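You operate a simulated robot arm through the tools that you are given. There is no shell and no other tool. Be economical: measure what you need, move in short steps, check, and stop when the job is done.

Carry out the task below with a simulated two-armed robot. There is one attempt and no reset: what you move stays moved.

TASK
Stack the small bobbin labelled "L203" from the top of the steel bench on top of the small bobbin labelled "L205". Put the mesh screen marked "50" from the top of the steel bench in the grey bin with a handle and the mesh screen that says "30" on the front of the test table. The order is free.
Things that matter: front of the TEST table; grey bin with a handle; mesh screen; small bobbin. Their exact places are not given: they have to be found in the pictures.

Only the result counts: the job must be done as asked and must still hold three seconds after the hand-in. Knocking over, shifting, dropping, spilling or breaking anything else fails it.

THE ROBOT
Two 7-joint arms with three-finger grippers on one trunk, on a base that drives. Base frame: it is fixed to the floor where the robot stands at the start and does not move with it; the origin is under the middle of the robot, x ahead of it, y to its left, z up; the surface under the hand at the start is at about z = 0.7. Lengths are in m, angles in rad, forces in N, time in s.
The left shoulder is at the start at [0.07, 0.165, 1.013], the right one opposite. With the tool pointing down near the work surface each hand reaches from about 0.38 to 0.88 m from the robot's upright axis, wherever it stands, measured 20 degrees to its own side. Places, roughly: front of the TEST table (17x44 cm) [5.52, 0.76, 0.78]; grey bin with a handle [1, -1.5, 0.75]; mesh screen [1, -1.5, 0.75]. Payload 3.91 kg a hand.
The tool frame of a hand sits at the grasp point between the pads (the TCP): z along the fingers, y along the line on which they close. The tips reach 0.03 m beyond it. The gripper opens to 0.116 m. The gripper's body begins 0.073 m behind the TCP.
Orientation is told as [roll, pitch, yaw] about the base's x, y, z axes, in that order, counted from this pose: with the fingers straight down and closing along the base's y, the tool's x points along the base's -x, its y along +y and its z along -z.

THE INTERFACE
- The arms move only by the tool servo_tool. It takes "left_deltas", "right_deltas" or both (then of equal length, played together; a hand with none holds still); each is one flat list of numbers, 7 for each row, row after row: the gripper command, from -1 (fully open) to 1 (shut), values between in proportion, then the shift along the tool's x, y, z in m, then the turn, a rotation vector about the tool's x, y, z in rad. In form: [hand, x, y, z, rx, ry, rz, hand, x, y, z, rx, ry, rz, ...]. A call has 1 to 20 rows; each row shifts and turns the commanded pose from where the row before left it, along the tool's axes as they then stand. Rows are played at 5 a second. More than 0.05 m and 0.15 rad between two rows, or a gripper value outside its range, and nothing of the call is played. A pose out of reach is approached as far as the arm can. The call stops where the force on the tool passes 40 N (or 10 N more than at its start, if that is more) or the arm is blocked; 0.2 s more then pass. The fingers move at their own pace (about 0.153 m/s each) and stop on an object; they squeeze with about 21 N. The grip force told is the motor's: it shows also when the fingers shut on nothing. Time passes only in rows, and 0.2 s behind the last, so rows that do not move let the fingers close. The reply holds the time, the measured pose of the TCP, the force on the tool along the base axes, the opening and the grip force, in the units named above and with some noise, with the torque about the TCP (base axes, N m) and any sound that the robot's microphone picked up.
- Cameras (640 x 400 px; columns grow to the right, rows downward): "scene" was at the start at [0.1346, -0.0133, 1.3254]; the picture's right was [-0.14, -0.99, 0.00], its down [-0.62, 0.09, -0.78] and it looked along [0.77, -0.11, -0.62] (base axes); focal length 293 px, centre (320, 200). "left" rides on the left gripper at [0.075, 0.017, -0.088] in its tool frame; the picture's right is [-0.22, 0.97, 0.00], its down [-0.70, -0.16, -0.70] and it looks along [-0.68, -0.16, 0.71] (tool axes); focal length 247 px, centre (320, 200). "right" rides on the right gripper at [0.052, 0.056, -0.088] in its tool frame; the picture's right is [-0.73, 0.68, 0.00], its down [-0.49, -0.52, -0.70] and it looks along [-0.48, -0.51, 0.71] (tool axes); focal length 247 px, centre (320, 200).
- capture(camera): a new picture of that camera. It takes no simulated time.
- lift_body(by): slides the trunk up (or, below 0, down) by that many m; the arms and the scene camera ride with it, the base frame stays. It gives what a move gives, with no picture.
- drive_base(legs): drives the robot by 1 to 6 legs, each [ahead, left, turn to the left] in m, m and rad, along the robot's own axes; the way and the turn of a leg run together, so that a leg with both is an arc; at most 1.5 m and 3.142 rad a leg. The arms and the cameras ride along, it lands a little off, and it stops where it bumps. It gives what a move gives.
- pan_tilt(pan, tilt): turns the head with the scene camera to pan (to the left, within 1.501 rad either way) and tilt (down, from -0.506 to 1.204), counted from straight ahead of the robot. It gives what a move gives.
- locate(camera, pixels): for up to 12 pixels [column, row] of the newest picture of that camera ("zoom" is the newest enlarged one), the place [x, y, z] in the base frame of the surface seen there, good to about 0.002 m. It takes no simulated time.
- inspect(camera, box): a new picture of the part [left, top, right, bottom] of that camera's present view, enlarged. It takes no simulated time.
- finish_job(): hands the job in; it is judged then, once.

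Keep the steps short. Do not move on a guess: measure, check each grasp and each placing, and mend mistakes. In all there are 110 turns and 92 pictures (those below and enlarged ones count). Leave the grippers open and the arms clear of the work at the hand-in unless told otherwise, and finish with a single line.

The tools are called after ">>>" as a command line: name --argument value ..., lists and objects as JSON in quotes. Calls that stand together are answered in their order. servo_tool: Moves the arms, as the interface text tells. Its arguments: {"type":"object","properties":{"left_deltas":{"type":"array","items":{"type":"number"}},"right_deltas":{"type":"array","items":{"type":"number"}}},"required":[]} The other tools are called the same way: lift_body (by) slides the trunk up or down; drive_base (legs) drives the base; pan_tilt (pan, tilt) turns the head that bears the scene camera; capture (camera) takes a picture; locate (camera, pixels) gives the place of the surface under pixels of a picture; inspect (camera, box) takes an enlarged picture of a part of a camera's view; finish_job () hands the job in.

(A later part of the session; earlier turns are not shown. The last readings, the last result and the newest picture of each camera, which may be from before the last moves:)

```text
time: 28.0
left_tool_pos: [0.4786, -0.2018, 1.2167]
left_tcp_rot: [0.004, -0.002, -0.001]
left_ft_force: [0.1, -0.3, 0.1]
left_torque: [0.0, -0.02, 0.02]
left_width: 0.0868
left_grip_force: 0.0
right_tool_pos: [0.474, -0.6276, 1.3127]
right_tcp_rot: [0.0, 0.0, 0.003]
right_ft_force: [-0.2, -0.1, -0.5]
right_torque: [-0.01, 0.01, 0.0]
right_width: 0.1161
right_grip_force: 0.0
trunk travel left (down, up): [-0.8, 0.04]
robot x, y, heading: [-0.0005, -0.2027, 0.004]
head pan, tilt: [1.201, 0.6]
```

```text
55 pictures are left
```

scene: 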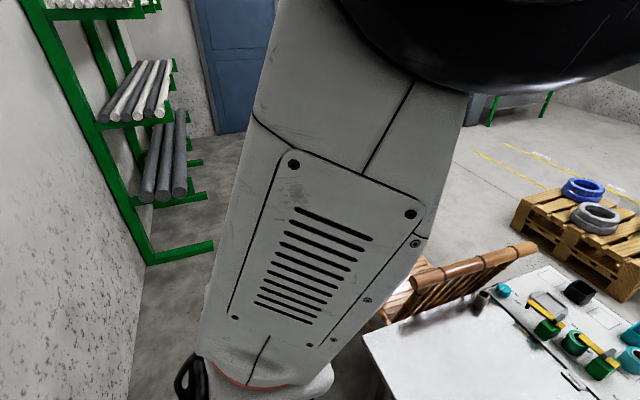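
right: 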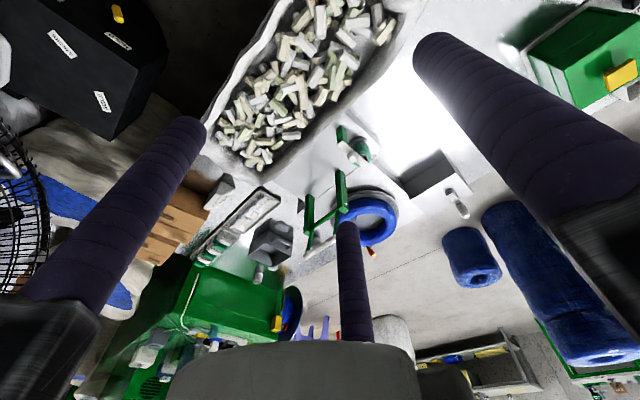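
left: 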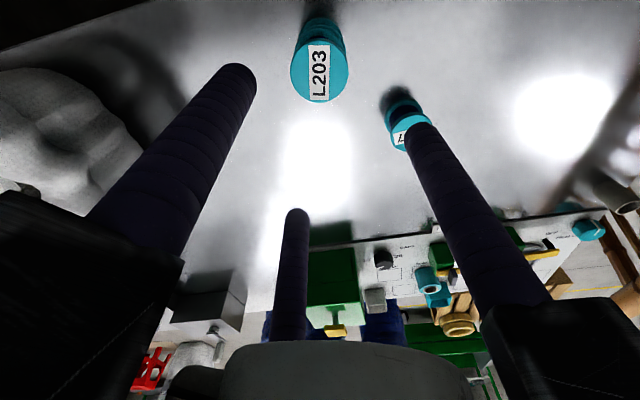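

>>> locate --camera "scene" --pixels '[[150, 262], [212, 243], [130, 205], [160, 350], [140, 400], [200, 195], [240, 140], [520, 205], [610, 290], [370, 320], [410, 265], [400, 255]]'

>>> pan_tilt --pan 0.75 --tilt 0.75

>>> capture --camera "scene"

```text
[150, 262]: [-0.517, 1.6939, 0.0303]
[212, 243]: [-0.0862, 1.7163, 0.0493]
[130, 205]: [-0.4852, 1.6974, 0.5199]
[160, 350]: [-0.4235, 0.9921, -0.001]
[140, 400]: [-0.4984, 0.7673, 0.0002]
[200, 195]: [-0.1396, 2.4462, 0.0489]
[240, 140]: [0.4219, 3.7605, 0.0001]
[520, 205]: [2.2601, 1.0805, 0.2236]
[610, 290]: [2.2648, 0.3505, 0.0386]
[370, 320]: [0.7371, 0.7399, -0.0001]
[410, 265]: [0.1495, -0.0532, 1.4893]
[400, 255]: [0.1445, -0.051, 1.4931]
```

```text
time: 28.9
left_tool_pos: [0.4787, -0.2027, 1.2145]
left_tcp_rot: [0.003, -0.002, -0.001]
left_ft_force: [0.2, -0.3, 0.2]
left_torque: [0.0, -0.03, -0.03]
left_width: 0.0868
left_grip_force: 0.0
right_tool_pos: [0.473, -0.6272, 1.3131]
right_tcp_rot: [0.0, 0.0, 0.003]
right_ft_force: [0.2, 0.6, 0.7]
right_torque: [-0.04, 0.01, -0.01]
right_width: 0.1159
right_grip_force: 0.0
trunk travel left (down, up): [-0.8, 0.04]
robot x, y, heading: [-0.0015, -0.2021, 0.004]
head pan, tilt: [0.75, 0.75]
```

```text
54 pictures are left
```

scene: 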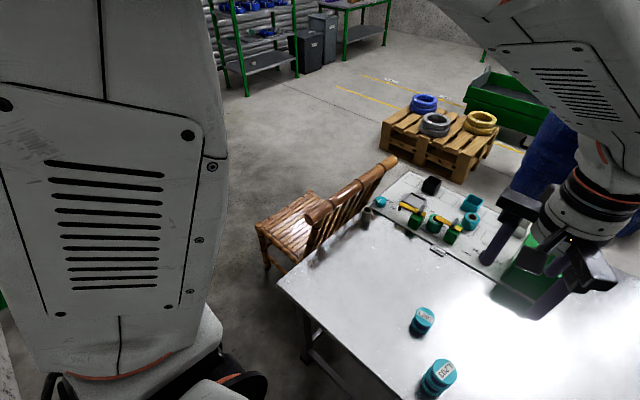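

>>> locate --camera "scene" --pixels '[[257, 222], [268, 270], [310, 192], [382, 140], [462, 183], [498, 140], [412, 97], [470, 100], [530, 135], [535, 180], [280, 280], [395, 160]]'

>>> pan_tilt --pan -0.3 --tilt 0.45

>>> capture --camera "scene"

```text
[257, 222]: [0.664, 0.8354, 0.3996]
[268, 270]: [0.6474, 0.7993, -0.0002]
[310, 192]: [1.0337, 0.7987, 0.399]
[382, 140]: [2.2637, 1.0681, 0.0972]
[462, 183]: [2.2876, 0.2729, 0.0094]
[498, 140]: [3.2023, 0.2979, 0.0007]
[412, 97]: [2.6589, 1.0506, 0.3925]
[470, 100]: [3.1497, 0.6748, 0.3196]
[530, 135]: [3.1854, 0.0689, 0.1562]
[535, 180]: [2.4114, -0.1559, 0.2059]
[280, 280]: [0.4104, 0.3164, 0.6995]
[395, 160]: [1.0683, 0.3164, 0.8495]
```

```text
time: 30.2
left_tool_pos: [0.4783, -0.2028, 1.2159]
left_tcp_rot: [0.003, -0.002, 0.0]
left_ft_force: [0.4, 0.2, 0.7]
left_torque: [-0.01, 0.0, -0.01]
left_width: 0.0871
left_grip_force: 0.0
right_tool_pos: [0.4732, -0.627, 1.3139]
right_tcp_rot: [0.001, -0.001, 0.004]
right_ft_force: [0.3, 0.4, -0.3]
right_torque: [0.01, 0.01, -0.01]
right_width: 0.1158
right_grip_force: 0.0
trunk travel left (down, up): [-0.8, 0.04]
robot x, y, heading: [0.0013, -0.2004, -0.004]
head pan, tilt: [-0.3, 0.45]
```

```text
53 pictures are left
```

scene: 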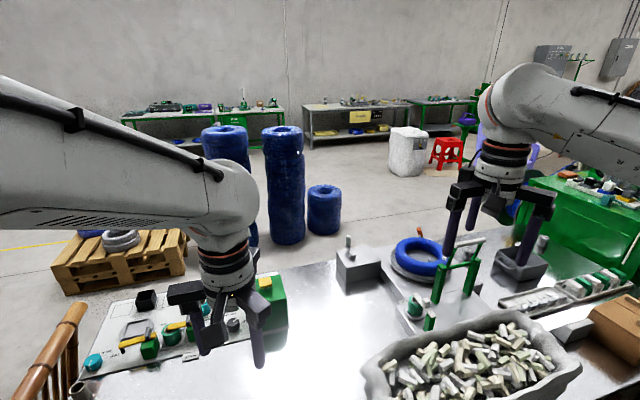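

The passage behind the bench is about 0.95 m wide, from the bench back at x≈1.27 to the pallet and rolls at x≥2.26. I'll go around the left: left 1.0, diagonal to (0.4,1.3), then ahead to x≈1.7.

>>> drive_base --legs '[[0, 1.0, 0], [0.4, 0.5, 0]]'

>>> drive_base --legs '[[1.3, 0.05, 0]]'

>>> pan_tilt --pan -1.2 --tilt 0.6

>>> capture --camera "scene"

```text
time: 38.5
left_tool_pos: [0.8707, 1.2879, 1.2156]
left_tcp_rot: [0.004, -0.003, 0.006]
left_ft_force: [0.1, -0.2, 0.1]
left_torque: [0.0, -0.01, 0.0]
left_width: 0.0872
left_grip_force: 0.1
right_tool_pos: [0.8688, 0.8625, 1.3131]
right_tcp_rot: [-0.001, -0.002, 0.011]
right_ft_force: [-0.7, 0.4, 0.3]
right_torque: [0.02, 0.01, 0.03]
right_width: 0.1158
right_grip_force: 0.1
trunk travel left (down, up): [-0.8, 0.04]
robot x, y, heading: [0.3965, 1.285, 0.01]
head pan, tilt: [-0.3, 0.45]
```

```text
time: 45.0
left_tool_pos: [2.1469, 1.3379, 1.2167]
left_tcp_rot: [0.005, -0.004, -0.006]
left_ft_force: [-0.7, 0.1, 0.2]
left_torque: [-0.03, 0.0, 0.01]
left_width: 0.087
left_grip_force: 0.0
right_tool_pos: [2.1388, 0.9118, 1.3138]
right_tcp_rot: [0.0, -0.002, -0.001]
right_ft_force: [1.0, -0.3, 0.4]
right_torque: [0.01, -0.01, -0.01]
right_width: 0.1162
right_grip_force: 0.1
trunk travel left (down, up): [-0.8, 0.04]
robot x, y, heading: [1.6705, 1.3388, -0.001]
head pan, tilt: [-0.3, 0.45]
```

```text
time: 46.1
left_tool_pos: [2.1462, 1.3375, 1.2158]
left_tcp_rot: [0.004, -0.001, -0.006]
left_ft_force: [-0.3, 0.0, 0.1]
left_torque: [0.01, -0.02, -0.03]
left_width: 0.0871
left_grip_force: 0.1
right_tool_pos: [2.1385, 0.9113, 1.314]
right_tcp_rot: [-0.001, 0.0, -0.002]
right_ft_force: [0.0, 0.0, 0.0]
right_torque: [0.0, -0.05, 0.02]
right_width: 0.116
right_grip_force: 0.1
trunk travel left (down, up): [-0.8, 0.04]
robot x, y, heading: [1.6716, 1.3402, -0.006]
head pan, tilt: [-1.201, 0.6]
```

```text
52 pictures are left
```

scene: 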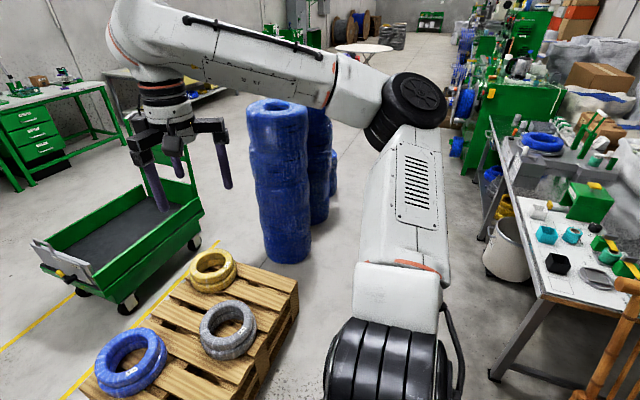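

A white bucket sits at the bench's back edge at (503,245). I'll measure the corridor obstacles.

>>> locate --camera "scene" --pixels '[[490, 250], [500, 280], [510, 225], [540, 295], [490, 130], [480, 200], [265, 240], [290, 260], [298, 285], [470, 175], [462, 100], [455, 150]]'

>>> inspect --camera "scene" --box '[430, 60, 600, 300]'

```text
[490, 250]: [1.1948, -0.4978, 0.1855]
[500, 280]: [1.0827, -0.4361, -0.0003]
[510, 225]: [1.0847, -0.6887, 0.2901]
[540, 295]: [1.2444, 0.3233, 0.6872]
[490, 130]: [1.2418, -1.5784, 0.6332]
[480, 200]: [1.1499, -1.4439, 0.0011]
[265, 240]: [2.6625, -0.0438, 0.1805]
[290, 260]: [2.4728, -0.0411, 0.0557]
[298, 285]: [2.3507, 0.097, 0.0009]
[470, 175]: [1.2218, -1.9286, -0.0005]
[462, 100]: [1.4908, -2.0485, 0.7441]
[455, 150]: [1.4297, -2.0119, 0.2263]
```

```text
1.67 times, centred on (515, 180) of scene
```

zoom: 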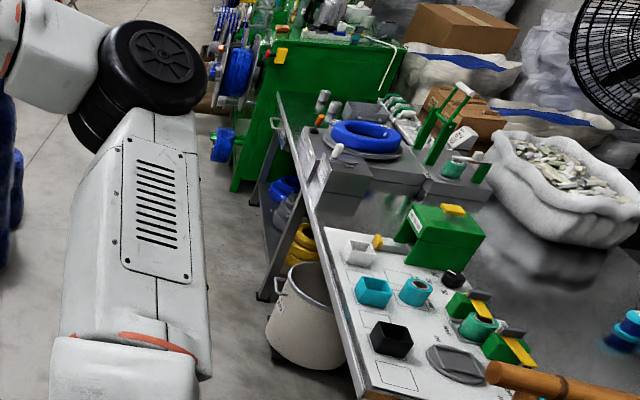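

The corridor is clear from x 1.25 to 2.3. I'll turn to face -x, then slide left (toward -y) along x≈1.75.

>>> drive_base --legs '[[0, 0, 3.14]]'

>>> drive_base --legs '[[-0.08, 1.25, 0]]'

>>> pan_tilt --pan 0.8 --tilt 0.6

>>> capture --camera "scene"

```text
time: 54.0
left_tool_pos: [1.1894, 1.3441, 1.2156]
left_tcp_rot: [0.003, -0.003, 3.13]
left_ft_force: [0.4, -0.2, 1.3]
left_torque: [-0.01, 0.05, -0.01]
left_width: 0.0869
left_grip_force: 0.0
right_tool_pos: [1.2002, 1.7713, 1.3136]
right_tcp_rot: [0.0, 0.0, 3.134]
right_ft_force: [0.4, -0.8, -0.1]
right_torque: [-0.04, 0.02, 0.04]
right_width: 0.1161
right_grip_force: 0.1
trunk travel left (down, up): [-0.8, 0.04]
robot x, y, heading: [1.6684, 1.337, 3.132]
head pan, tilt: [-1.201, 0.6]
```

```text
time: 60.3
left_tool_pos: [1.2551, 0.0981, 1.2161]
left_tcp_rot: [0.005, -0.002, 3.125]
left_ft_force: [0.4, -0.4, -0.7]
left_torque: [0.02, 0.02, 0.02]
left_width: 0.0867
left_grip_force: 0.1
right_tool_pos: [1.267, 0.5236, 1.3145]
right_tcp_rot: [0.001, 0.001, 3.129]
right_ft_force: [0.7, -0.1, 0.5]
right_torque: [-0.01, 0.0, 0.03]
right_width: 0.1161
right_grip_force: 0.1
trunk travel left (down, up): [-0.8, 0.04]
robot x, y, heading: [1.7325, 0.0891, 3.127]
head pan, tilt: [-1.201, 0.6]
```

```text
time: 62.2
left_tool_pos: [1.255, 0.0988, 1.2156]
left_tcp_rot: [0.003, -0.001, 3.126]
left_ft_force: [-0.2, 0.1, -0.9]
left_torque: [-0.02, -0.02, 0.03]
left_width: 0.087
left_grip_force: 0.0
right_tool_pos: [1.2678, 0.5241, 1.314]
right_tcp_rot: [0.0, 0.001, 3.13]
right_ft_force: [0.7, 0.6, 0.3]
right_torque: [0.01, -0.02, -0.02]
right_width: 0.1158
right_grip_force: 0.0
trunk travel left (down, up): [-0.8, 0.04]
robot x, y, heading: [1.7354, 0.0907, 3.129]
head pan, tilt: [0.799, 0.6]
```

```text
50 pictures are left
```

scene: 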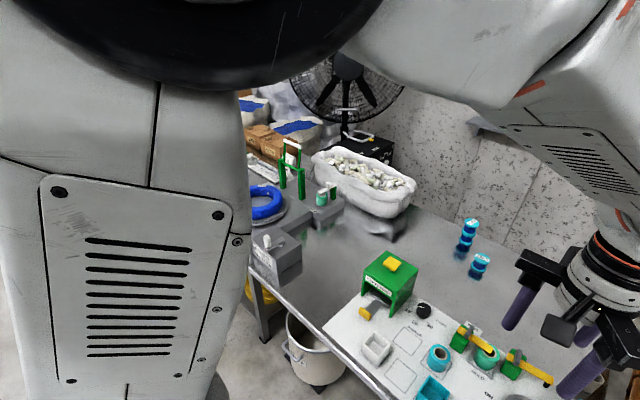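

The stack still stands. I'll slide left another 1.2 m.

>>> drive_base --legs '[[0.0, 1.23, 0.012]]'

>>> pan_tilt --pan 0.3 --tilt 0.85

>>> capture --camera "scene"

```text
time: 68.3
left_tool_pos: [1.2491, -1.1242, 1.2167]
left_tcp_rot: [0.003, -0.001, -3.141]
left_ft_force: [0.0, -0.6, -0.5]
left_torque: [0.03, 0.0, 0.01]
left_width: 0.0871
left_grip_force: 0.0
right_tool_pos: [1.2538, -0.6989, 1.3129]
right_tcp_rot: [0.0, 0.001, -3.137]
right_ft_force: [0.0, 0.2, -0.1]
right_torque: [0.0, -0.01, -0.02]
right_width: 0.116
right_grip_force: 0.1
trunk travel left (down, up): [-0.8, 0.04]
robot x, y, heading: [1.7283, -1.1229, -3.14]
head pan, tilt: [0.799, 0.6]
```

```text
time: 69.3
left_tool_pos: [1.2499, -1.1246, 1.2157]
left_tcp_rot: [0.004, -0.004, -3.14]
left_ft_force: [0.2, -0.1, 1.0]
left_torque: [-0.03, -0.03, 0.03]
left_width: 0.0872
left_grip_force: 0.0
right_tool_pos: [1.254, -0.6976, 1.3145]
right_tcp_rot: [0.001, 0.001, -3.137]
right_ft_force: [-0.8, -1.0, -0.5]
right_torque: [0.01, 0.01, -0.01]
right_width: 0.1158
right_grip_force: 0.0
trunk travel left (down, up): [-0.8, 0.04]
robot x, y, heading: [1.7266, -1.1242, -3.135]
head pan, tilt: [0.3, 0.85]
```

```text
49 pictures are left
```

scene: 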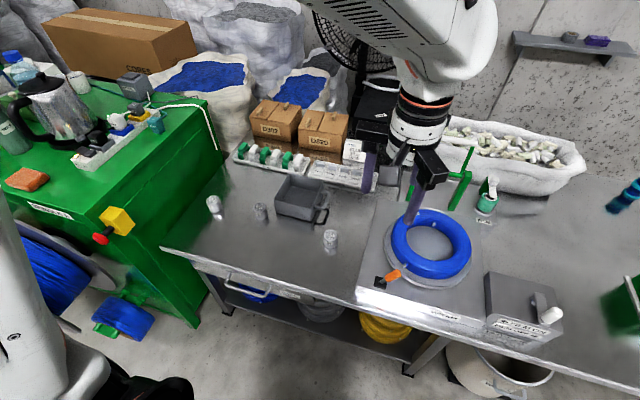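

Clear view: cylinders at (214,203), (261,210) and (330,238), and the bin at (300,200). I'll zoom and measure.

>>> inspect --camera "scene" --box '[190, 160, 350, 260]'

>>> locate --camera "scene" --pixels '[[330, 234], [324, 234], [336, 234], [261, 206], [214, 199], [275, 190], [301, 175], [329, 188], [310, 222], [300, 205], [330, 252]]'

```text
4.00 times, centred on (270, 210) of scene
```

zoom: 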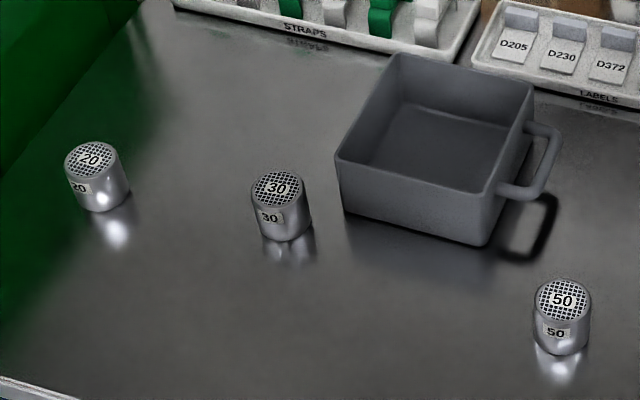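

```text
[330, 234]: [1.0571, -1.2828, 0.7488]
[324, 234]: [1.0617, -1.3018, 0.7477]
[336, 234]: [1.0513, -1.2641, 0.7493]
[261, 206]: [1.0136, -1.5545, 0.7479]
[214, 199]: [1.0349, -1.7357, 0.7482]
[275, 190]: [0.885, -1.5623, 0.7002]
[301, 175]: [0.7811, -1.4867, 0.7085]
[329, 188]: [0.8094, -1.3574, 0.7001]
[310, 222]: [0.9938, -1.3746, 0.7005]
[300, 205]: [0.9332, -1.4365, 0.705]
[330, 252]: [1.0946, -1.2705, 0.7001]
```

>>> locate --camera "zoom" --pixels '[[562, 300], [538, 300], [586, 300], [562, 283], [562, 318], [278, 190], [255, 190], [302, 190], [340, 158], [490, 192], [398, 58], [528, 90]]'

>>> locate --camera "zoom" --pixels '[[430, 150], [405, 110], [480, 130], [278, 174], [278, 206], [540, 130], [545, 180], [485, 240], [347, 210], [395, 175]]'

```text
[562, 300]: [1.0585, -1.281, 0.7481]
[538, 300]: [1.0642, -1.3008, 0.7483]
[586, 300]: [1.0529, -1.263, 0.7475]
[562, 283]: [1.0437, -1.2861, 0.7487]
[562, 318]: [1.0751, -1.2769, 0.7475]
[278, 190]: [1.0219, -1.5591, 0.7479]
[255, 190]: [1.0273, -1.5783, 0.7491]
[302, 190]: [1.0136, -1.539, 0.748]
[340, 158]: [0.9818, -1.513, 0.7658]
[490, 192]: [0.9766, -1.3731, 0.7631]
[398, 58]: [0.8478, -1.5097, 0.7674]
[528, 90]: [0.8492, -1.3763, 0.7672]
```

```text
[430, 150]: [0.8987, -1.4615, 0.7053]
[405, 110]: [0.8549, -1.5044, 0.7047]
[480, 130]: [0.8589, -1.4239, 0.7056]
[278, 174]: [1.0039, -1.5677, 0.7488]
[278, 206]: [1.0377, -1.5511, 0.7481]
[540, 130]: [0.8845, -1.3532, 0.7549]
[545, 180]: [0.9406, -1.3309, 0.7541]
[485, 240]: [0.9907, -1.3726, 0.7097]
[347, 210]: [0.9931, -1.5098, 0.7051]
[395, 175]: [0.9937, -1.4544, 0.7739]
```

"50" is at (1.059,-1.282), "30" at (1.021,-1.559), and the bin centre is (0.914,-1.443) with floor 0.705 and rim 0.767. I'll move the base closer (ahead 0.08, left 0.12) and lower the trunk by 0.25.

>>> drive_base --legs '[[0.08, 0.12, 0]]'

>>> lift_body --by -0.25

>>> capture --camera "left"

>>> capture --camera "scene"

```text
time: 70.6
left_tool_pos: [1.173, -1.2436, 1.216]
left_tcp_rot: [0.006, -0.003, 3.142]
left_ft_force: [-0.2, 0.6, -0.1]
left_torque: [-0.05, 0.03, -0.02]
left_width: 0.0869
left_grip_force: 0.1
right_tool_pos: [1.1785, -0.817, 1.3132]
right_tcp_rot: [0.001, -0.002, -3.139]
right_ft_force: [-0.5, 0.0, -0.1]
right_torque: [-0.01, 0.05, 0.03]
right_width: 0.116
right_grip_force: 0.1
trunk travel left (down, up): [-0.8, 0.04]
robot x, y, heading: [1.6505, -1.2437, -3.135]
head pan, tilt: [0.3, 0.85]
```

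```text
time: 73.2
left_tool_pos: [1.1713, -1.2452, 0.9655]
left_tcp_rot: [0.004, -0.004, 3.142]
left_ft_force: [0.2, -0.5, -1.1]
left_torque: [-0.01, 0.03, -0.01]
left_width: 0.0871
left_grip_force: 0.0
right_tool_pos: [1.1768, -0.8195, 1.0632]
right_tcp_rot: [0.002, 0.001, -3.138]
right_ft_force: [0.3, -0.1, -0.8]
right_torque: [0.03, -0.03, -0.02]
right_width: 0.116
right_grip_force: 0.0
trunk travel left (down, up): [-0.55, 0.29]
robot x, y, heading: [1.6542, -1.2464, -3.139]
head pan, tilt: [0.3, 0.85]
```

```text
47 pictures are left
```

left: 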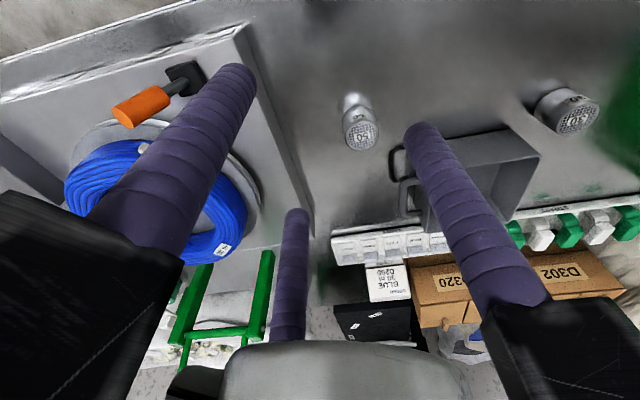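

```text
46 pictures are left
```

scene: 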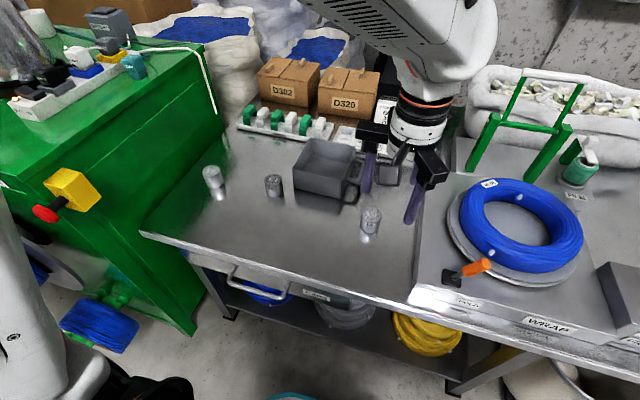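

I'll get 50's position from the left camera, and the platform edge.

>>> inspect --camera "left" --box '[320, 80, 400, 160]'

>>> locate --camera "left" --pixels '[[362, 135], [344, 135], [380, 135], [362, 120], [362, 150], [300, 210], [270, 120], [240, 35], [578, 122]]'

```text
5.00 times, centred on (360, 120) of left
```

zoom: 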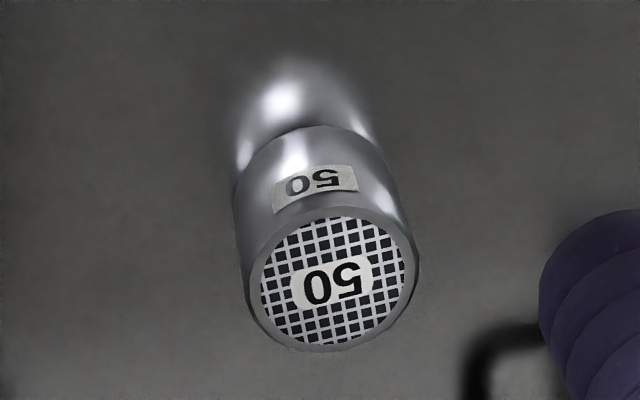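

```text
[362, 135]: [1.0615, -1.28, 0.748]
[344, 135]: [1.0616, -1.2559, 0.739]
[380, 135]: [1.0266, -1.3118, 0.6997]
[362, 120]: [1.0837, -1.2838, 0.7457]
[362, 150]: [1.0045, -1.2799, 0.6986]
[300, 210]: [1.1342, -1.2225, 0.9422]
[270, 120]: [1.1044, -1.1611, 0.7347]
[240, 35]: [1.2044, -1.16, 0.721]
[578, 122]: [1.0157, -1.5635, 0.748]
```

Moving the left hand above "50" and down to z≈0.80.

>>> servo_tool --left_deltas '[-0.5, -0.04, 0.0125, 0, 0, 0, 0, -0.5, -0.04, 0.012, 0, 0, 0, 0, -0.5, -0.033, 0.012, 0, 0, 0, 0, -0.5, 0, 0, 0.05, 0, 0, 0, -0.5, 0, 0, 0.05, 0, 0, 0, -0.5, 0, 0, 0.05, 0, 0, 0, -0.5, 0, 0, 0, 0, 0, 0]'

>>> capture --camera "left"

```text
time: 74.8
left_tool_pos: [1.0577, -1.2822, 0.8159]
left_tcp_rot: [0.004, -0.003, 3.143]
left_ft_force: [-0.3, 0.3, 0.6]
left_torque: [-0.01, 0.02, 0.01]
left_width: 0.0871
left_grip_force: 0.0
right_tool_pos: [1.1777, -0.8192, 1.0651]
right_tcp_rot: [0.001, -0.004, -3.138]
right_ft_force: [0.2, 0.3, 1.1]
right_torque: [-0.01, 0.0, -0.01]
right_width: 0.116
right_grip_force: 0.2
trunk travel left (down, up): [-0.55, 0.29]
robot x, y, heading: [1.6495, -1.2433, -3.141]
head pan, tilt: [0.3, 0.85]
```

```text
44 pictures are left
```

left: 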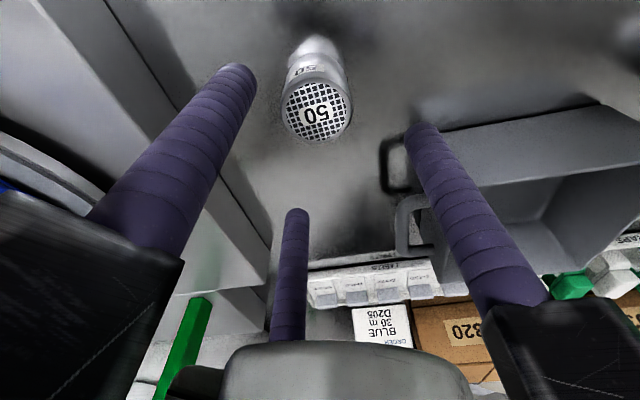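

Centred. I'll descend to z≈0.737 and close.

>>> servo_tool --left_deltas '[-0.5, 0, 0, 0.04, 0, 0, 0, -0.5, 0, 0, 0.038, 0, 0, 0, -0.5, 0, 0, 0, 0, 0, 0, 1, 0, 0, 0, 0, 0, 0, 1, 0, 0, 0, 0, 0, 0, 1, 0, 0, 0, 0, 0, 0]'

>>> capture --camera "left"

```text
time: 76.2
left_tool_pos: [1.0565, -1.2829, 0.7387]
left_tcp_rot: [0.004, -0.003, 3.142]
left_ft_force: [0.9, 0.3, 3.2]
left_torque: [-0.02, -0.04, 0.01]
left_width: 0.0483
left_grip_force: 21.4
right_tool_pos: [1.1761, -0.8194, 1.0637]
right_tcp_rot: [0.0, 0.0, -3.138]
right_ft_force: [-0.2, -0.2, 0.1]
right_torque: [0.01, 0.0, 0.02]
right_width: 0.1159
right_grip_force: 0.0
trunk travel left (down, up): [-0.55, 0.29]
robot x, y, heading: [1.6483, -1.2461, -3.138]
head pan, tilt: [0.3, 0.85]
```

```text
43 pictures are left
```

left: 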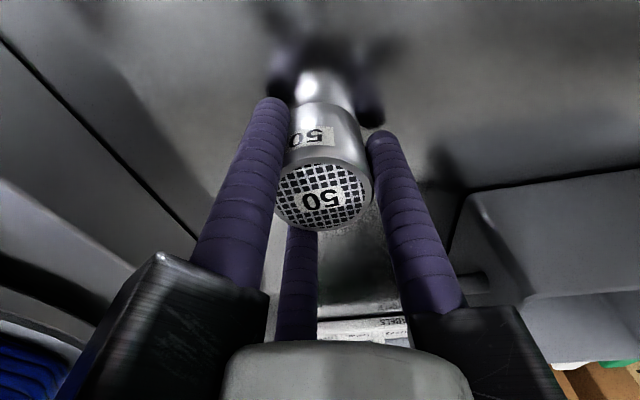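

Gripped at 0.048. I'll lift 0.13 and carry it over the bin centre.

>>> servo_tool --left_deltas '[1, 0, 0, -0.04, 0, 0, 0, 1, 0, 0, -0.05, 0, 0, 0, 1, 0, 0, -0.04, 0, 0, 0, 1, -0.036, 0.034, 0, 0, 0, 0, 1, -0.036, 0.034, 0, 0, 0, 0, 1, -0.036, 0.034, 0, 0, 0, 0, 1, -0.035, 0.034, 0, 0, 0, 0, 1, 0, 0.024, 0, 0, 0, 0, 1, 0, 0, 0, 0, 0, 0]'

>>> capture --camera "left"

>>> inspect --camera "scene" --box '[250, 90, 410, 230]'

```text
time: 78.2
left_tool_pos: [0.9132, -1.444, 0.8705]
left_tcp_rot: [0.002, -0.002, 3.14]
left_ft_force: [-0.9, 1.1, -2.3]
left_torque: [0.0, 0.0, 0.01]
left_width: 0.0479
left_grip_force: 20.2
right_tool_pos: [1.1761, -0.8182, 1.064]
right_tcp_rot: [0.001, 0.0, -3.14]
right_ft_force: [-0.7, -0.5, 0.1]
right_torque: [-0.02, -0.01, 0.01]
right_width: 0.1162
right_grip_force: 0.1
trunk travel left (down, up): [-0.55, 0.29]
robot x, y, heading: [1.6482, -1.2422, -3.143]
head pan, tilt: [0.3, 0.85]
```

```text
42 pictures are left
```

left: 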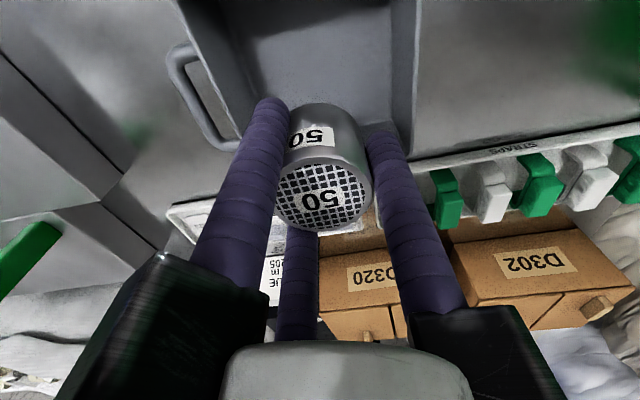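

```text
2.86 times, centred on (330, 160) of scene
```

zoom: 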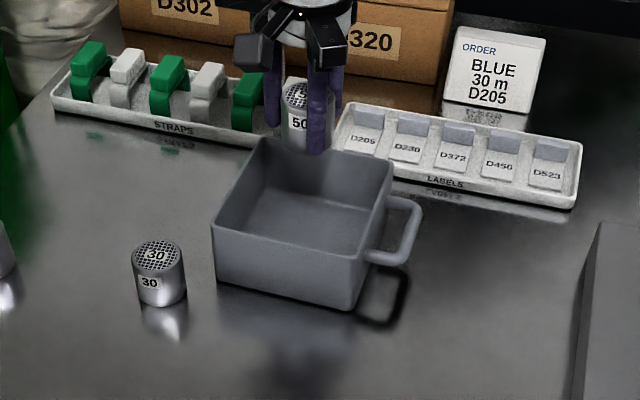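

It's over the bin. I'll check clearance to the boxes and strap tray behind it.

>>> locate --camera "zoom" --pixels '[[385, 40], [190, 5], [250, 90], [165, 65], [365, 110], [255, 150], [375, 155], [355, 300], [220, 225], [230, 100], [310, 200]]'

```text
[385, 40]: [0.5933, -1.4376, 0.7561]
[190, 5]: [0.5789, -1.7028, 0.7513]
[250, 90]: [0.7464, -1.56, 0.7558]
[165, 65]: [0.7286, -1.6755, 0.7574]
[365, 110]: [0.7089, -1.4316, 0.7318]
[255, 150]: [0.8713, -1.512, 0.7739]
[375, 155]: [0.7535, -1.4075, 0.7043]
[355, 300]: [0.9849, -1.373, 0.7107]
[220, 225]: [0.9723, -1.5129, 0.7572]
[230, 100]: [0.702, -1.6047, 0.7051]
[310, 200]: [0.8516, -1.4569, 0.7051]
```

All clear. I'll lower into the bin to just above the floor, then touch down.

>>> servo_tool --left_deltas '[1, 0, 0, 0.04, 0, 0, 0, 1, 0, 0, 0.04, 0, 0, 0, 1, 0, 0, 0.04, 0, 0, 0, 1, 0, 0, 0.003, 0, 0, 0, 1, 0, 0, 0.002, 0, 0, 0, 1, 0, 0, 0.0, 0, 0, 0]'

>>> capture --camera "left"

```text
time: 79.6
left_tool_pos: [0.9145, -1.442, 0.7439]
left_tcp_rot: [0.005, -0.003, 3.142]
left_ft_force: [0.1, 0.1, -2.1]
left_torque: [-0.02, 0.0, 0.03]
left_width: 0.0483
left_grip_force: 21.1
right_tool_pos: [1.1766, -0.8188, 1.0639]
right_tcp_rot: [0.0, -0.001, -3.139]
right_ft_force: [0.3, 0.5, 0.5]
right_torque: [-0.04, 0.02, -0.01]
right_width: 0.1159
right_grip_force: 0.1
trunk travel left (down, up): [-0.55, 0.29]
robot x, y, heading: [1.6482, -1.2477, -3.14]
head pan, tilt: [0.3, 0.85]
```

```text
40 pictures are left
```

left: 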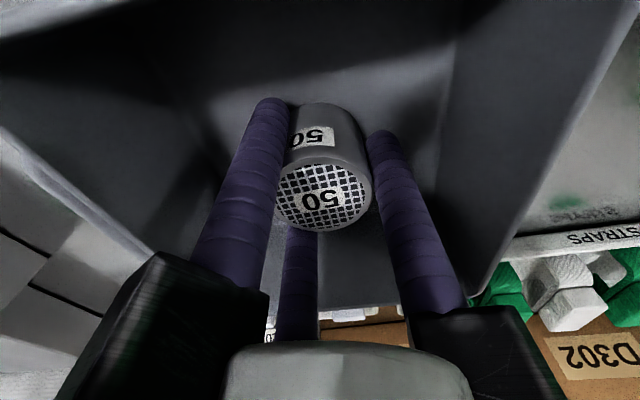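

Now 1 mm steps until contact.

>>> servo_tool --left_deltas '[1, 0, 0, 0.001, 0, 0, 0, 1, 0, 0, 0.001, 0, 0, 0, 1, 0, 0, 0, 0, 0, 0]'

```text
time: 80.4
left_tool_pos: [0.914, -1.4411, 0.744]
left_tcp_rot: [0.003, -0.007, 3.142]
left_ft_force: [-0.4, -1.0, 6.9]
left_torque: [-0.08, 0.0, 0.01]
left_width: 0.0478
left_grip_force: 20.9
right_tool_pos: [1.1773, -0.819, 1.064]
right_tcp_rot: [-0.001, -0.002, -3.138]
right_ft_force: [-0.5, -0.9, 0.7]
right_torque: [0.0, 0.01, 0.0]
right_width: 0.1159
right_grip_force: 0.0
trunk travel left (down, up): [-0.55, 0.29]
robot x, y, heading: [1.6496, -1.244, -3.141]
head pan, tilt: [0.3, 0.85]
```

Touchdown. I'll open to about 0.07 (staying inside the bin walls) and retreat up.

>>> servo_tool --left_deltas '[1, 0, 0, -0.0005, 0, 0, 0, 0.1, 0, 0, 0, 0, 0, 0, -0.05, 0, 0, 0, 0, 0, 0, -0.2, 0, 0, 0, 0, 0, 0, -0.2, 0, 0, 0, 0, 0, 0, -0.2, 0, 0, -0.03, 0, 0, 0, -0.2, 0, 0, -0.05, 0, 0, 0, -0.2, 0, 0, -0.05, 0, 0, 0, -0.2, 0, 0, -0.03, 0, 0, 0, -0.2, 0, 0, 0, 0, 0, 0]'

>>> capture --camera "left"

>>> inspect --camera "scene" --box '[250, 110, 410, 230]'

```text
time: 82.6
left_tool_pos: [0.9176, -1.4428, 0.901]
left_tcp_rot: [0.003, -0.002, 3.142]
left_ft_force: [-0.3, 0.1, 0.0]
left_torque: [0.01, 0.02, -0.01]
left_width: 0.0693
left_grip_force: 0.1
right_tool_pos: [1.1764, -0.8184, 1.0639]
right_tcp_rot: [0.0, 0.001, -3.137]
right_ft_force: [0.0, 0.3, -1.0]
right_torque: [0.0, -0.01, -0.02]
right_width: 0.1158
right_grip_force: 0.2
trunk travel left (down, up): [-0.55, 0.29]
robot x, y, heading: [1.6533, -1.2445, -3.135]
head pan, tilt: [0.3, 0.85]
```

```text
39 pictures are left
```

left: 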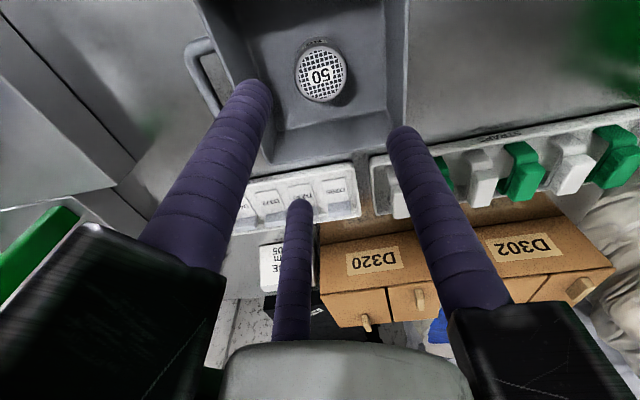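

```text
3.33 times, centred on (330, 170) of scene
```

zoom: 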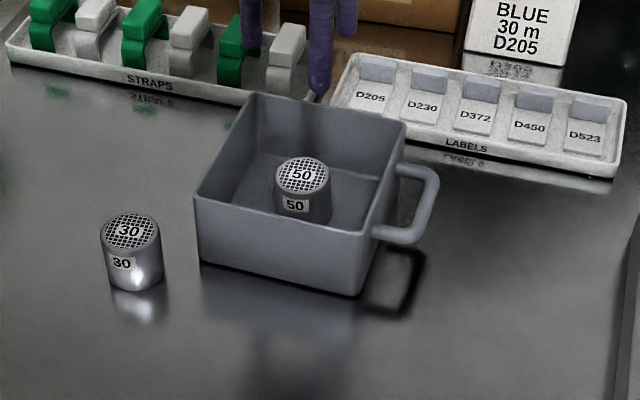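

"50" is in the bin. Next I'll move above "30" at (1.0205,-1.559).

>>> servo_tool --left_deltas '[-0.2, 0.035, 0.039, 0, 0, 0, 0, -0.2, 0.035, 0.039, 0, 0, 0, 0, -0.2, 0.0345, 0.0385, 0, 0, 0, 0, -0.2, 0, 0, 0.04, 0, 0, 0, -0.2, 0, 0, 0.04, 0, 0, 0, -0.2, 0, 0, 0, 0, 0, 0]'

>>> capture --camera "left"

>>> inspect --camera "left" --box '[250, 40, 410, 160]'

```text
refused: row 1 steps farther than a row can; nothing moved
```

```text
37 pictures are left
```

left: 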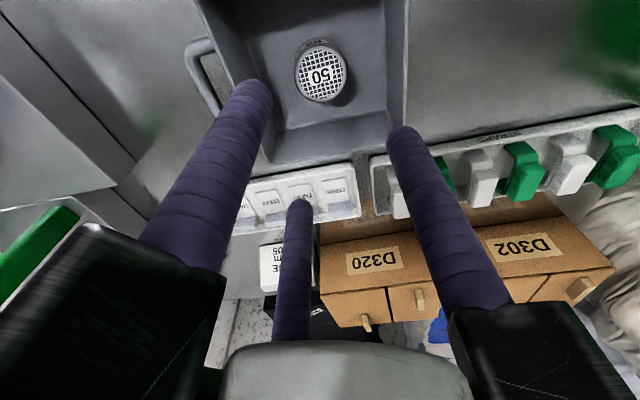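

```text
3.33 times, centred on (330, 100) of left
```

zoom: 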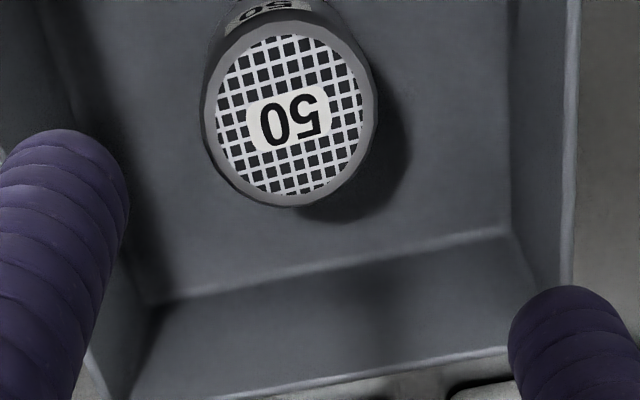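

The diagonal step was just over 0.05 m, so I'll split it into four rows.

>>> servo_tool --left_deltas '[-0.2, 0.026, 0.029, 0, 0, 0, 0, -0.2, 0.026, 0.029, 0, 0, 0, 0, -0.2, 0.026, 0.029, 0, 0, 0, 0, -0.2, 0.0265, 0.0295, 0, 0, 0, 0, -0.2, 0, 0, 0.04, 0, 0, 0, -0.2, 0, 0, 0.04, 0, 0, 0, -0.2, 0, 0, 0, 0, 0, 0]'

>>> capture --camera "left"

```text
time: 84.2
left_tool_pos: [1.0193, -1.5571, 0.824]
left_tcp_rot: [0.004, -0.006, 3.141]
left_ft_force: [-0.9, 0.7, 0.6]
left_torque: [0.01, -0.01, -0.01]
left_width: 0.0697
left_grip_force: 0.1
right_tool_pos: [1.1776, -0.8197, 1.0636]
right_tcp_rot: [0.0, -0.002, -3.138]
right_ft_force: [0.2, 0.0, -0.1]
right_torque: [-0.03, 0.02, 0.01]
right_width: 0.1161
right_grip_force: 0.0
trunk travel left (down, up): [-0.55, 0.29]
robot x, y, heading: [1.6467, -1.2403, -3.139]
head pan, tilt: [0.3, 0.85]
```

```text
35 pictures are left
```

left: 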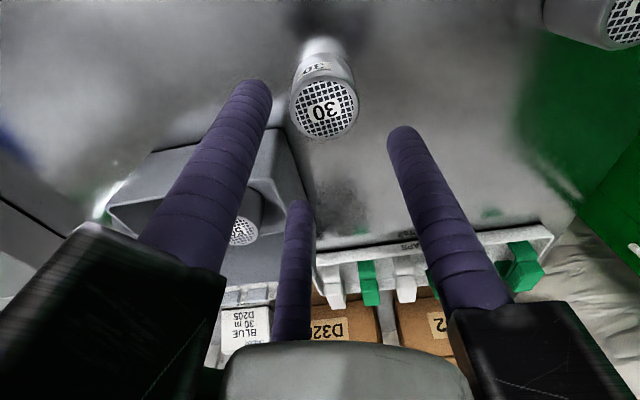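

>>> locate --camera "left" --pixels '[[324, 107], [296, 107], [352, 107], [324, 85], [324, 130]]'

```text
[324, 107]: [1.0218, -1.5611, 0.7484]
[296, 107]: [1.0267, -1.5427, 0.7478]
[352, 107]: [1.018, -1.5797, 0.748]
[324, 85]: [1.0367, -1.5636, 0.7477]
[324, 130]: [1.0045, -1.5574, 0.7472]
```

Centre is (1.0205,-1.561). I'll nudge by 3 mm, descend and close.

>>> servo_tool --left_deltas '[-0.2, 0.001, 0.0035, 0, 0, 0, 0, -0.2, 0, 0, 0.045, 0, 0, 0, -0.2, 0, 0, 0.04, 0, 0, 0, -0.2, 0, 0, 0, 0, 0, 0, 1, 0, 0, 0, 0, 0, 0, 1, 0, 0, 0, 0, 0, 0, 1, 0, 0, 0, 0, 0, 0]'

>>> capture --camera "left"

```text
time: 85.8
left_tool_pos: [1.0216, -1.5631, 0.7392]
left_tcp_rot: [0.003, -0.002, 3.142]
left_ft_force: [0.5, -0.1, 3.9]
left_torque: [-0.03, -0.02, 0.0]
left_width: 0.0481
left_grip_force: 21.1
right_tool_pos: [1.176, -0.8195, 1.064]
right_tcp_rot: [-0.001, -0.001, -3.138]
right_ft_force: [1.1, 0.1, 0.6]
right_torque: [0.02, -0.02, 0.02]
right_width: 0.1161
right_grip_force: 0.2
trunk travel left (down, up): [-0.55, 0.29]
robot x, y, heading: [1.6507, -1.2454, -3.141]
head pan, tilt: [0.3, 0.85]
```

```text
34 pictures are left
```

left: 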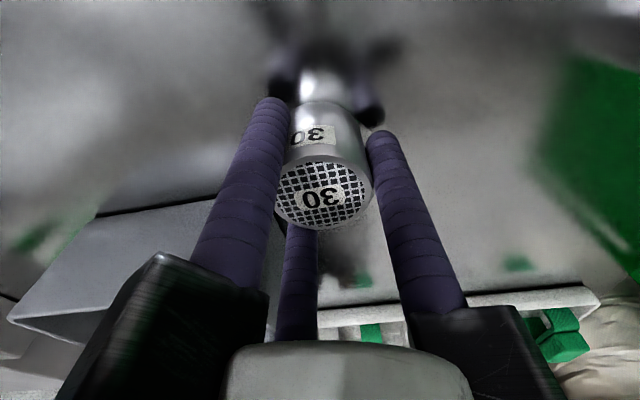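

Gripped. I'll lift it, bring it to a compact carry pose, and raise the trunk for travel.

>>> servo_tool --left_deltas '[1, 0, 0, -0.04, 0, 0, 0, 1, 0, 0, -0.05, 0, 0, 0, 1, 0, 0, -0.05, 0, 0, 0, 1, 0, 0, -0.05, 0, 0, 0, 1, 0, 0, -0.04, 0, 0, 0, 1, 0.021, -0.043, 0, 0, 0, 0, 1, 0.021, -0.043, 0, 0, 0, 0, 1, 0.021, -0.043, 0, 0, 0, 0, 1, 0.021, -0.043, 0, 0, 0, 0, 1, 0.021, -0.043, 0, 0, 0, 0, 1, 0.021, -0.043, 0, 0, 0, 0, 1, 0.021, -0.043, 0, 0, 0, 0, 1, 0, 0, 0, 0, 0, 0]'

>>> lift_body --by 0.25

>>> pan_tilt --pan 1.45 --tilt 0.4

>>> capture --camera "left"

```text
time: 88.6
left_tool_pos: [1.1678, -1.2604, 0.9658]
left_tcp_rot: [0.004, -0.001, 3.141]
left_ft_force: [-0.1, -0.4, -1.3]
left_torque: [0.0, -0.01, 0.02]
left_width: 0.0481
left_grip_force: 20.7
right_tool_pos: [1.1746, -0.8191, 1.0644]
right_tcp_rot: [0.001, -0.001, -3.138]
right_ft_force: [0.3, 0.0, 0.9]
right_torque: [0.02, -0.05, 0.01]
right_width: 0.1159
right_grip_force: 0.0
trunk travel left (down, up): [-0.55, 0.29]
robot x, y, heading: [1.6482, -1.2462, -3.141]
head pan, tilt: [0.3, 0.85]
```

```text
time: 91.2
left_tool_pos: [1.1692, -1.2605, 1.2153]
left_tcp_rot: [0.004, -0.002, 3.14]
left_ft_force: [0.5, -0.6, -1.2]
left_torque: [0.0, 0.01, -0.01]
left_width: 0.0482
left_grip_force: 21.4
right_tool_pos: [1.1766, -0.8186, 1.3134]
right_tcp_rot: [-0.001, 0.0, -3.138]
right_ft_force: [0.6, 0.6, 0.4]
right_torque: [0.05, 0.01, -0.01]
right_width: 0.1158
right_grip_force: 0.1
trunk travel left (down, up): [-0.8, 0.04]
robot x, y, heading: [1.6494, -1.2453, -3.138]
head pan, tilt: [0.3, 0.85]
```

```text
time: 92.5
left_tool_pos: [1.1676, -1.2608, 1.2155]
left_tcp_rot: [0.004, -0.003, 3.142]
left_ft_force: [-0.3, -0.3, -1.8]
left_torque: [0.0, -0.01, -0.01]
left_width: 0.0482
left_grip_force: 20.8
right_tool_pos: [1.1763, -0.8194, 1.3137]
right_tcp_rot: [0.0, 0.001, -3.138]
right_ft_force: [-0.8, 0.6, 0.2]
right_torque: [-0.01, 0.0, -0.01]
right_width: 0.116
right_grip_force: 0.0
trunk travel left (down, up): [-0.8, 0.04]
robot x, y, heading: [1.6512, -1.2447, -3.135]
head pan, tilt: [1.45, 0.4]
```

```text
33 pictures are left
```

left: 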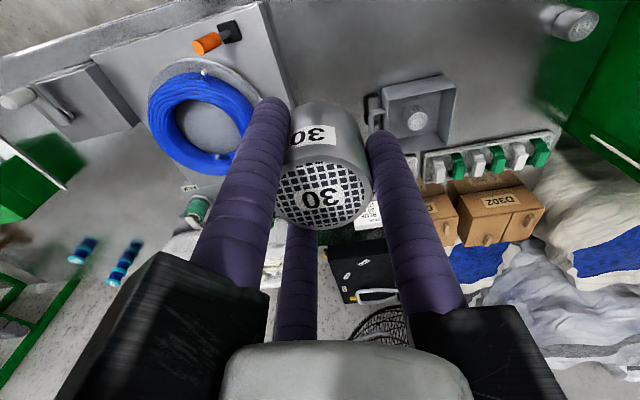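

"30" is held firmly. I'll back off 0.25 m, turn right in place to face +x, then look ahead.

>>> drive_base --legs '[[-0.22, 0, 0], [0, 0, -3.141]]'

>>> pan_tilt --pan 0.15 --tilt 0.35

>>> capture --camera "scene"

```text
time: 101.5
left_tool_pos: [2.3477, -1.2091, 1.2169]
left_tcp_rot: [0.003, -0.003, 0.039]
left_ft_force: [0.4, 0.5, -1.8]
left_torque: [0.03, 0.01, 0.01]
left_width: 0.0481
left_grip_force: 20.7
right_tool_pos: [2.3571, -1.6509, 1.3146]
right_tcp_rot: [0.001, 0.002, 0.044]
right_ft_force: [0.9, -0.9, 0.4]
right_torque: [0.0, -0.02, 0.02]
right_width: 0.1162
right_grip_force: 0.0
trunk travel left (down, up): [-0.8, 0.04]
robot x, y, heading: [1.868, -1.2419, 0.043]
head pan, tilt: [1.45, 0.4]
```

```text
time: 103.0
left_tool_pos: [2.3471, -1.21, 1.2158]
left_tcp_rot: [0.003, -0.003, 0.04]
left_ft_force: [-0.3, 0.5, -1.0]
left_torque: [-0.02, 0.01, -0.03]
left_width: 0.0477
left_grip_force: 21.0
right_tool_pos: [2.3569, -1.651, 1.3137]
right_tcp_rot: [0.0, 0.001, 0.044]
right_ft_force: [0.5, -0.1, -1.4]
right_torque: [0.03, 0.01, -0.02]
right_width: 0.1162
right_grip_force: 0.1
trunk travel left (down, up): [-0.8, 0.04]
robot x, y, heading: [1.8632, -1.2438, 0.046]
head pan, tilt: [0.15, 0.351]
```

```text
32 pictures are left
```

scene: 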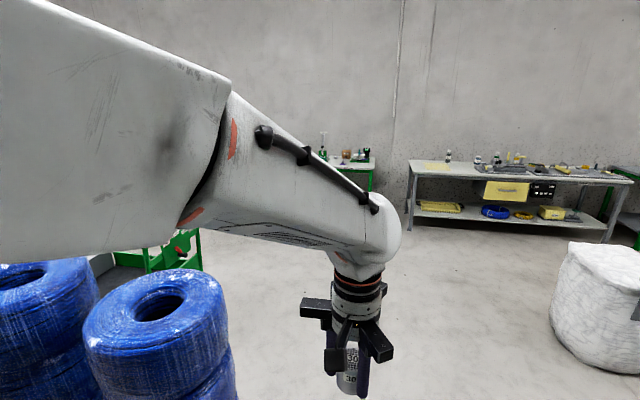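

>>> locate --camera "scene" --pixels '[[160, 305], [225, 330], [215, 390], [40, 270], [95, 300], [185, 265], [365, 185], [355, 158], [410, 225], [555, 320], [560, 260], [300, 300]]'

>>> pan_tilt --pan 0.5 --tilt 1.0

>>> capture --camera "scene"

```text
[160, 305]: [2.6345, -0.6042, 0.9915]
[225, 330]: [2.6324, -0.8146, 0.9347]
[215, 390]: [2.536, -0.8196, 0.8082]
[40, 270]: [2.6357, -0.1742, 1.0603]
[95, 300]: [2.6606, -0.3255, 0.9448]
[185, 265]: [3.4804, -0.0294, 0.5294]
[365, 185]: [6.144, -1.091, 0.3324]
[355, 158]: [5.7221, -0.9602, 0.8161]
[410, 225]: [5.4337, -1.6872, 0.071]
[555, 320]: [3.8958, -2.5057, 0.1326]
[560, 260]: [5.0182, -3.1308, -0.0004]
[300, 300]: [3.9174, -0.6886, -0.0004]
```

```text
time: 104.0
left_tool_pos: [2.3471, -1.2098, 1.2151]
left_tcp_rot: [0.004, -0.003, 0.041]
left_ft_force: [0.4, -0.2, -1.9]
left_torque: [0.01, 0.05, 0.02]
left_width: 0.0477
left_grip_force: 21.6
right_tool_pos: [2.3575, -1.6512, 1.3137]
right_tcp_rot: [-0.001, 0.001, 0.043]
right_ft_force: [0.3, 0.7, -0.6]
right_torque: [0.0, 0.02, 0.0]
right_width: 0.116
right_grip_force: 0.1
trunk travel left (down, up): [-0.8, 0.04]
robot x, y, heading: [1.8711, -1.2465, 0.047]
head pan, tilt: [0.499, 1.0]
```

```text
31 pictures are left
```

scene: 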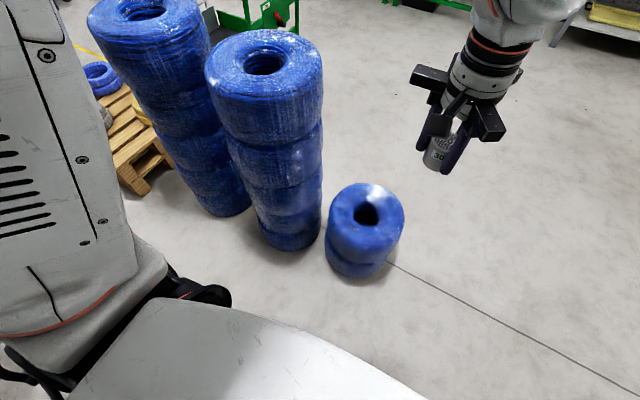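

>>> locate --camera "scene" --pixels '[[350, 275], [330, 225], [400, 225], [365, 190], [385, 265], [270, 245]]'

>>> drive_base --legs '[[0.45, -0.45, -0.045]]'

```text
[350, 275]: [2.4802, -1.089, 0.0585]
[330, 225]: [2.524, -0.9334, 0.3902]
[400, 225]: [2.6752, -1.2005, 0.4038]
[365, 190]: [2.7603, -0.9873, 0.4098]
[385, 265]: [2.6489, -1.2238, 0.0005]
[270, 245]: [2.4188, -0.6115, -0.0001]
```

```text
time: 107.6
left_tool_pos: [2.8104, -1.6718, 1.2167]
left_tcp_rot: [0.003, -0.002, 0.005]
left_ft_force: [-0.1, 1.5, -1.9]
left_torque: [-0.01, -0.01, 0.0]
left_width: 0.048
left_grip_force: 21.4
right_tool_pos: [2.8049, -2.1135, 1.3138]
right_tcp_rot: [0.001, -0.002, 0.009]
right_ft_force: [0.0, -0.2, 0.1]
right_torque: [-0.03, -0.02, 0.0]
right_width: 0.1161
right_grip_force: 0.0
trunk travel left (down, up): [-0.8, 0.04]
robot x, y, heading: [2.3324, -1.6888, 0.004]
head pan, tilt: [0.499, 1.0]
```

The small roll extends to y≈-1.23, so I'll pass it on the right and go ahead 1.1 m, then look at the TEST table.

>>> drive_base --legs '[[1.1, 0, 0], [0.75, 0.75, 0]]'

>>> pan_tilt --pan 0.85 --tilt 0.5

>>> capture --camera "scene"

```text
time: 118.4
left_tool_pos: [4.6503, -0.8611, 1.2161]
left_tcp_rot: [0.004, -0.004, 0.029]
left_ft_force: [-0.1, -0.7, -1.7]
left_torque: [-0.01, 0.0, 0.01]
left_width: 0.048
left_grip_force: 21.2
right_tool_pos: [4.6537, -1.3022, 1.3142]
right_tcp_rot: [0.001, -0.001, 0.034]
right_ft_force: [0.1, 0.2, 0.2]
right_torque: [0.01, -0.02, -0.02]
right_width: 0.1162
right_grip_force: 0.1
trunk travel left (down, up): [-0.8, 0.04]
robot x, y, heading: [4.1687, -0.8917, 0.037]
head pan, tilt: [0.499, 1.0]
```

```text
time: 119.3
left_tool_pos: [4.649, -0.8589, 1.2151]
left_tcp_rot: [0.002, -0.002, 0.028]
left_ft_force: [0.3, 0.3, -1.2]
left_torque: [-0.01, -0.03, -0.01]
left_width: 0.048
left_grip_force: 21.0
right_tool_pos: [4.653, -1.3017, 1.3137]
right_tcp_rot: [0.001, 0.0, 0.033]
right_ft_force: [-0.7, 0.6, 0.2]
right_torque: [0.0, 0.0, -0.03]
right_width: 0.116
right_grip_force: 0.1
trunk travel left (down, up): [-0.8, 0.04]
robot x, y, heading: [4.17, -0.8893, 0.027]
head pan, tilt: [0.85, 0.499]
```

```text
30 pictures are left
```

scene: 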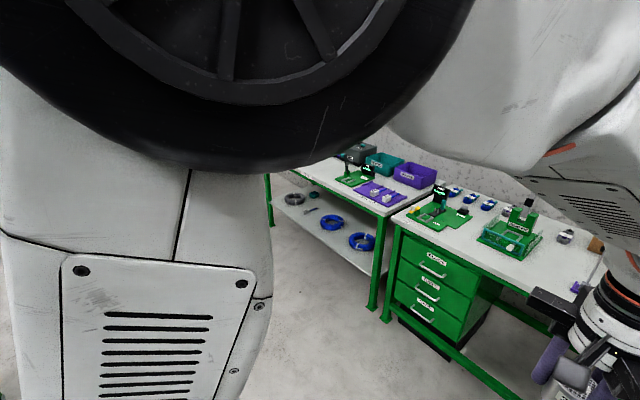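

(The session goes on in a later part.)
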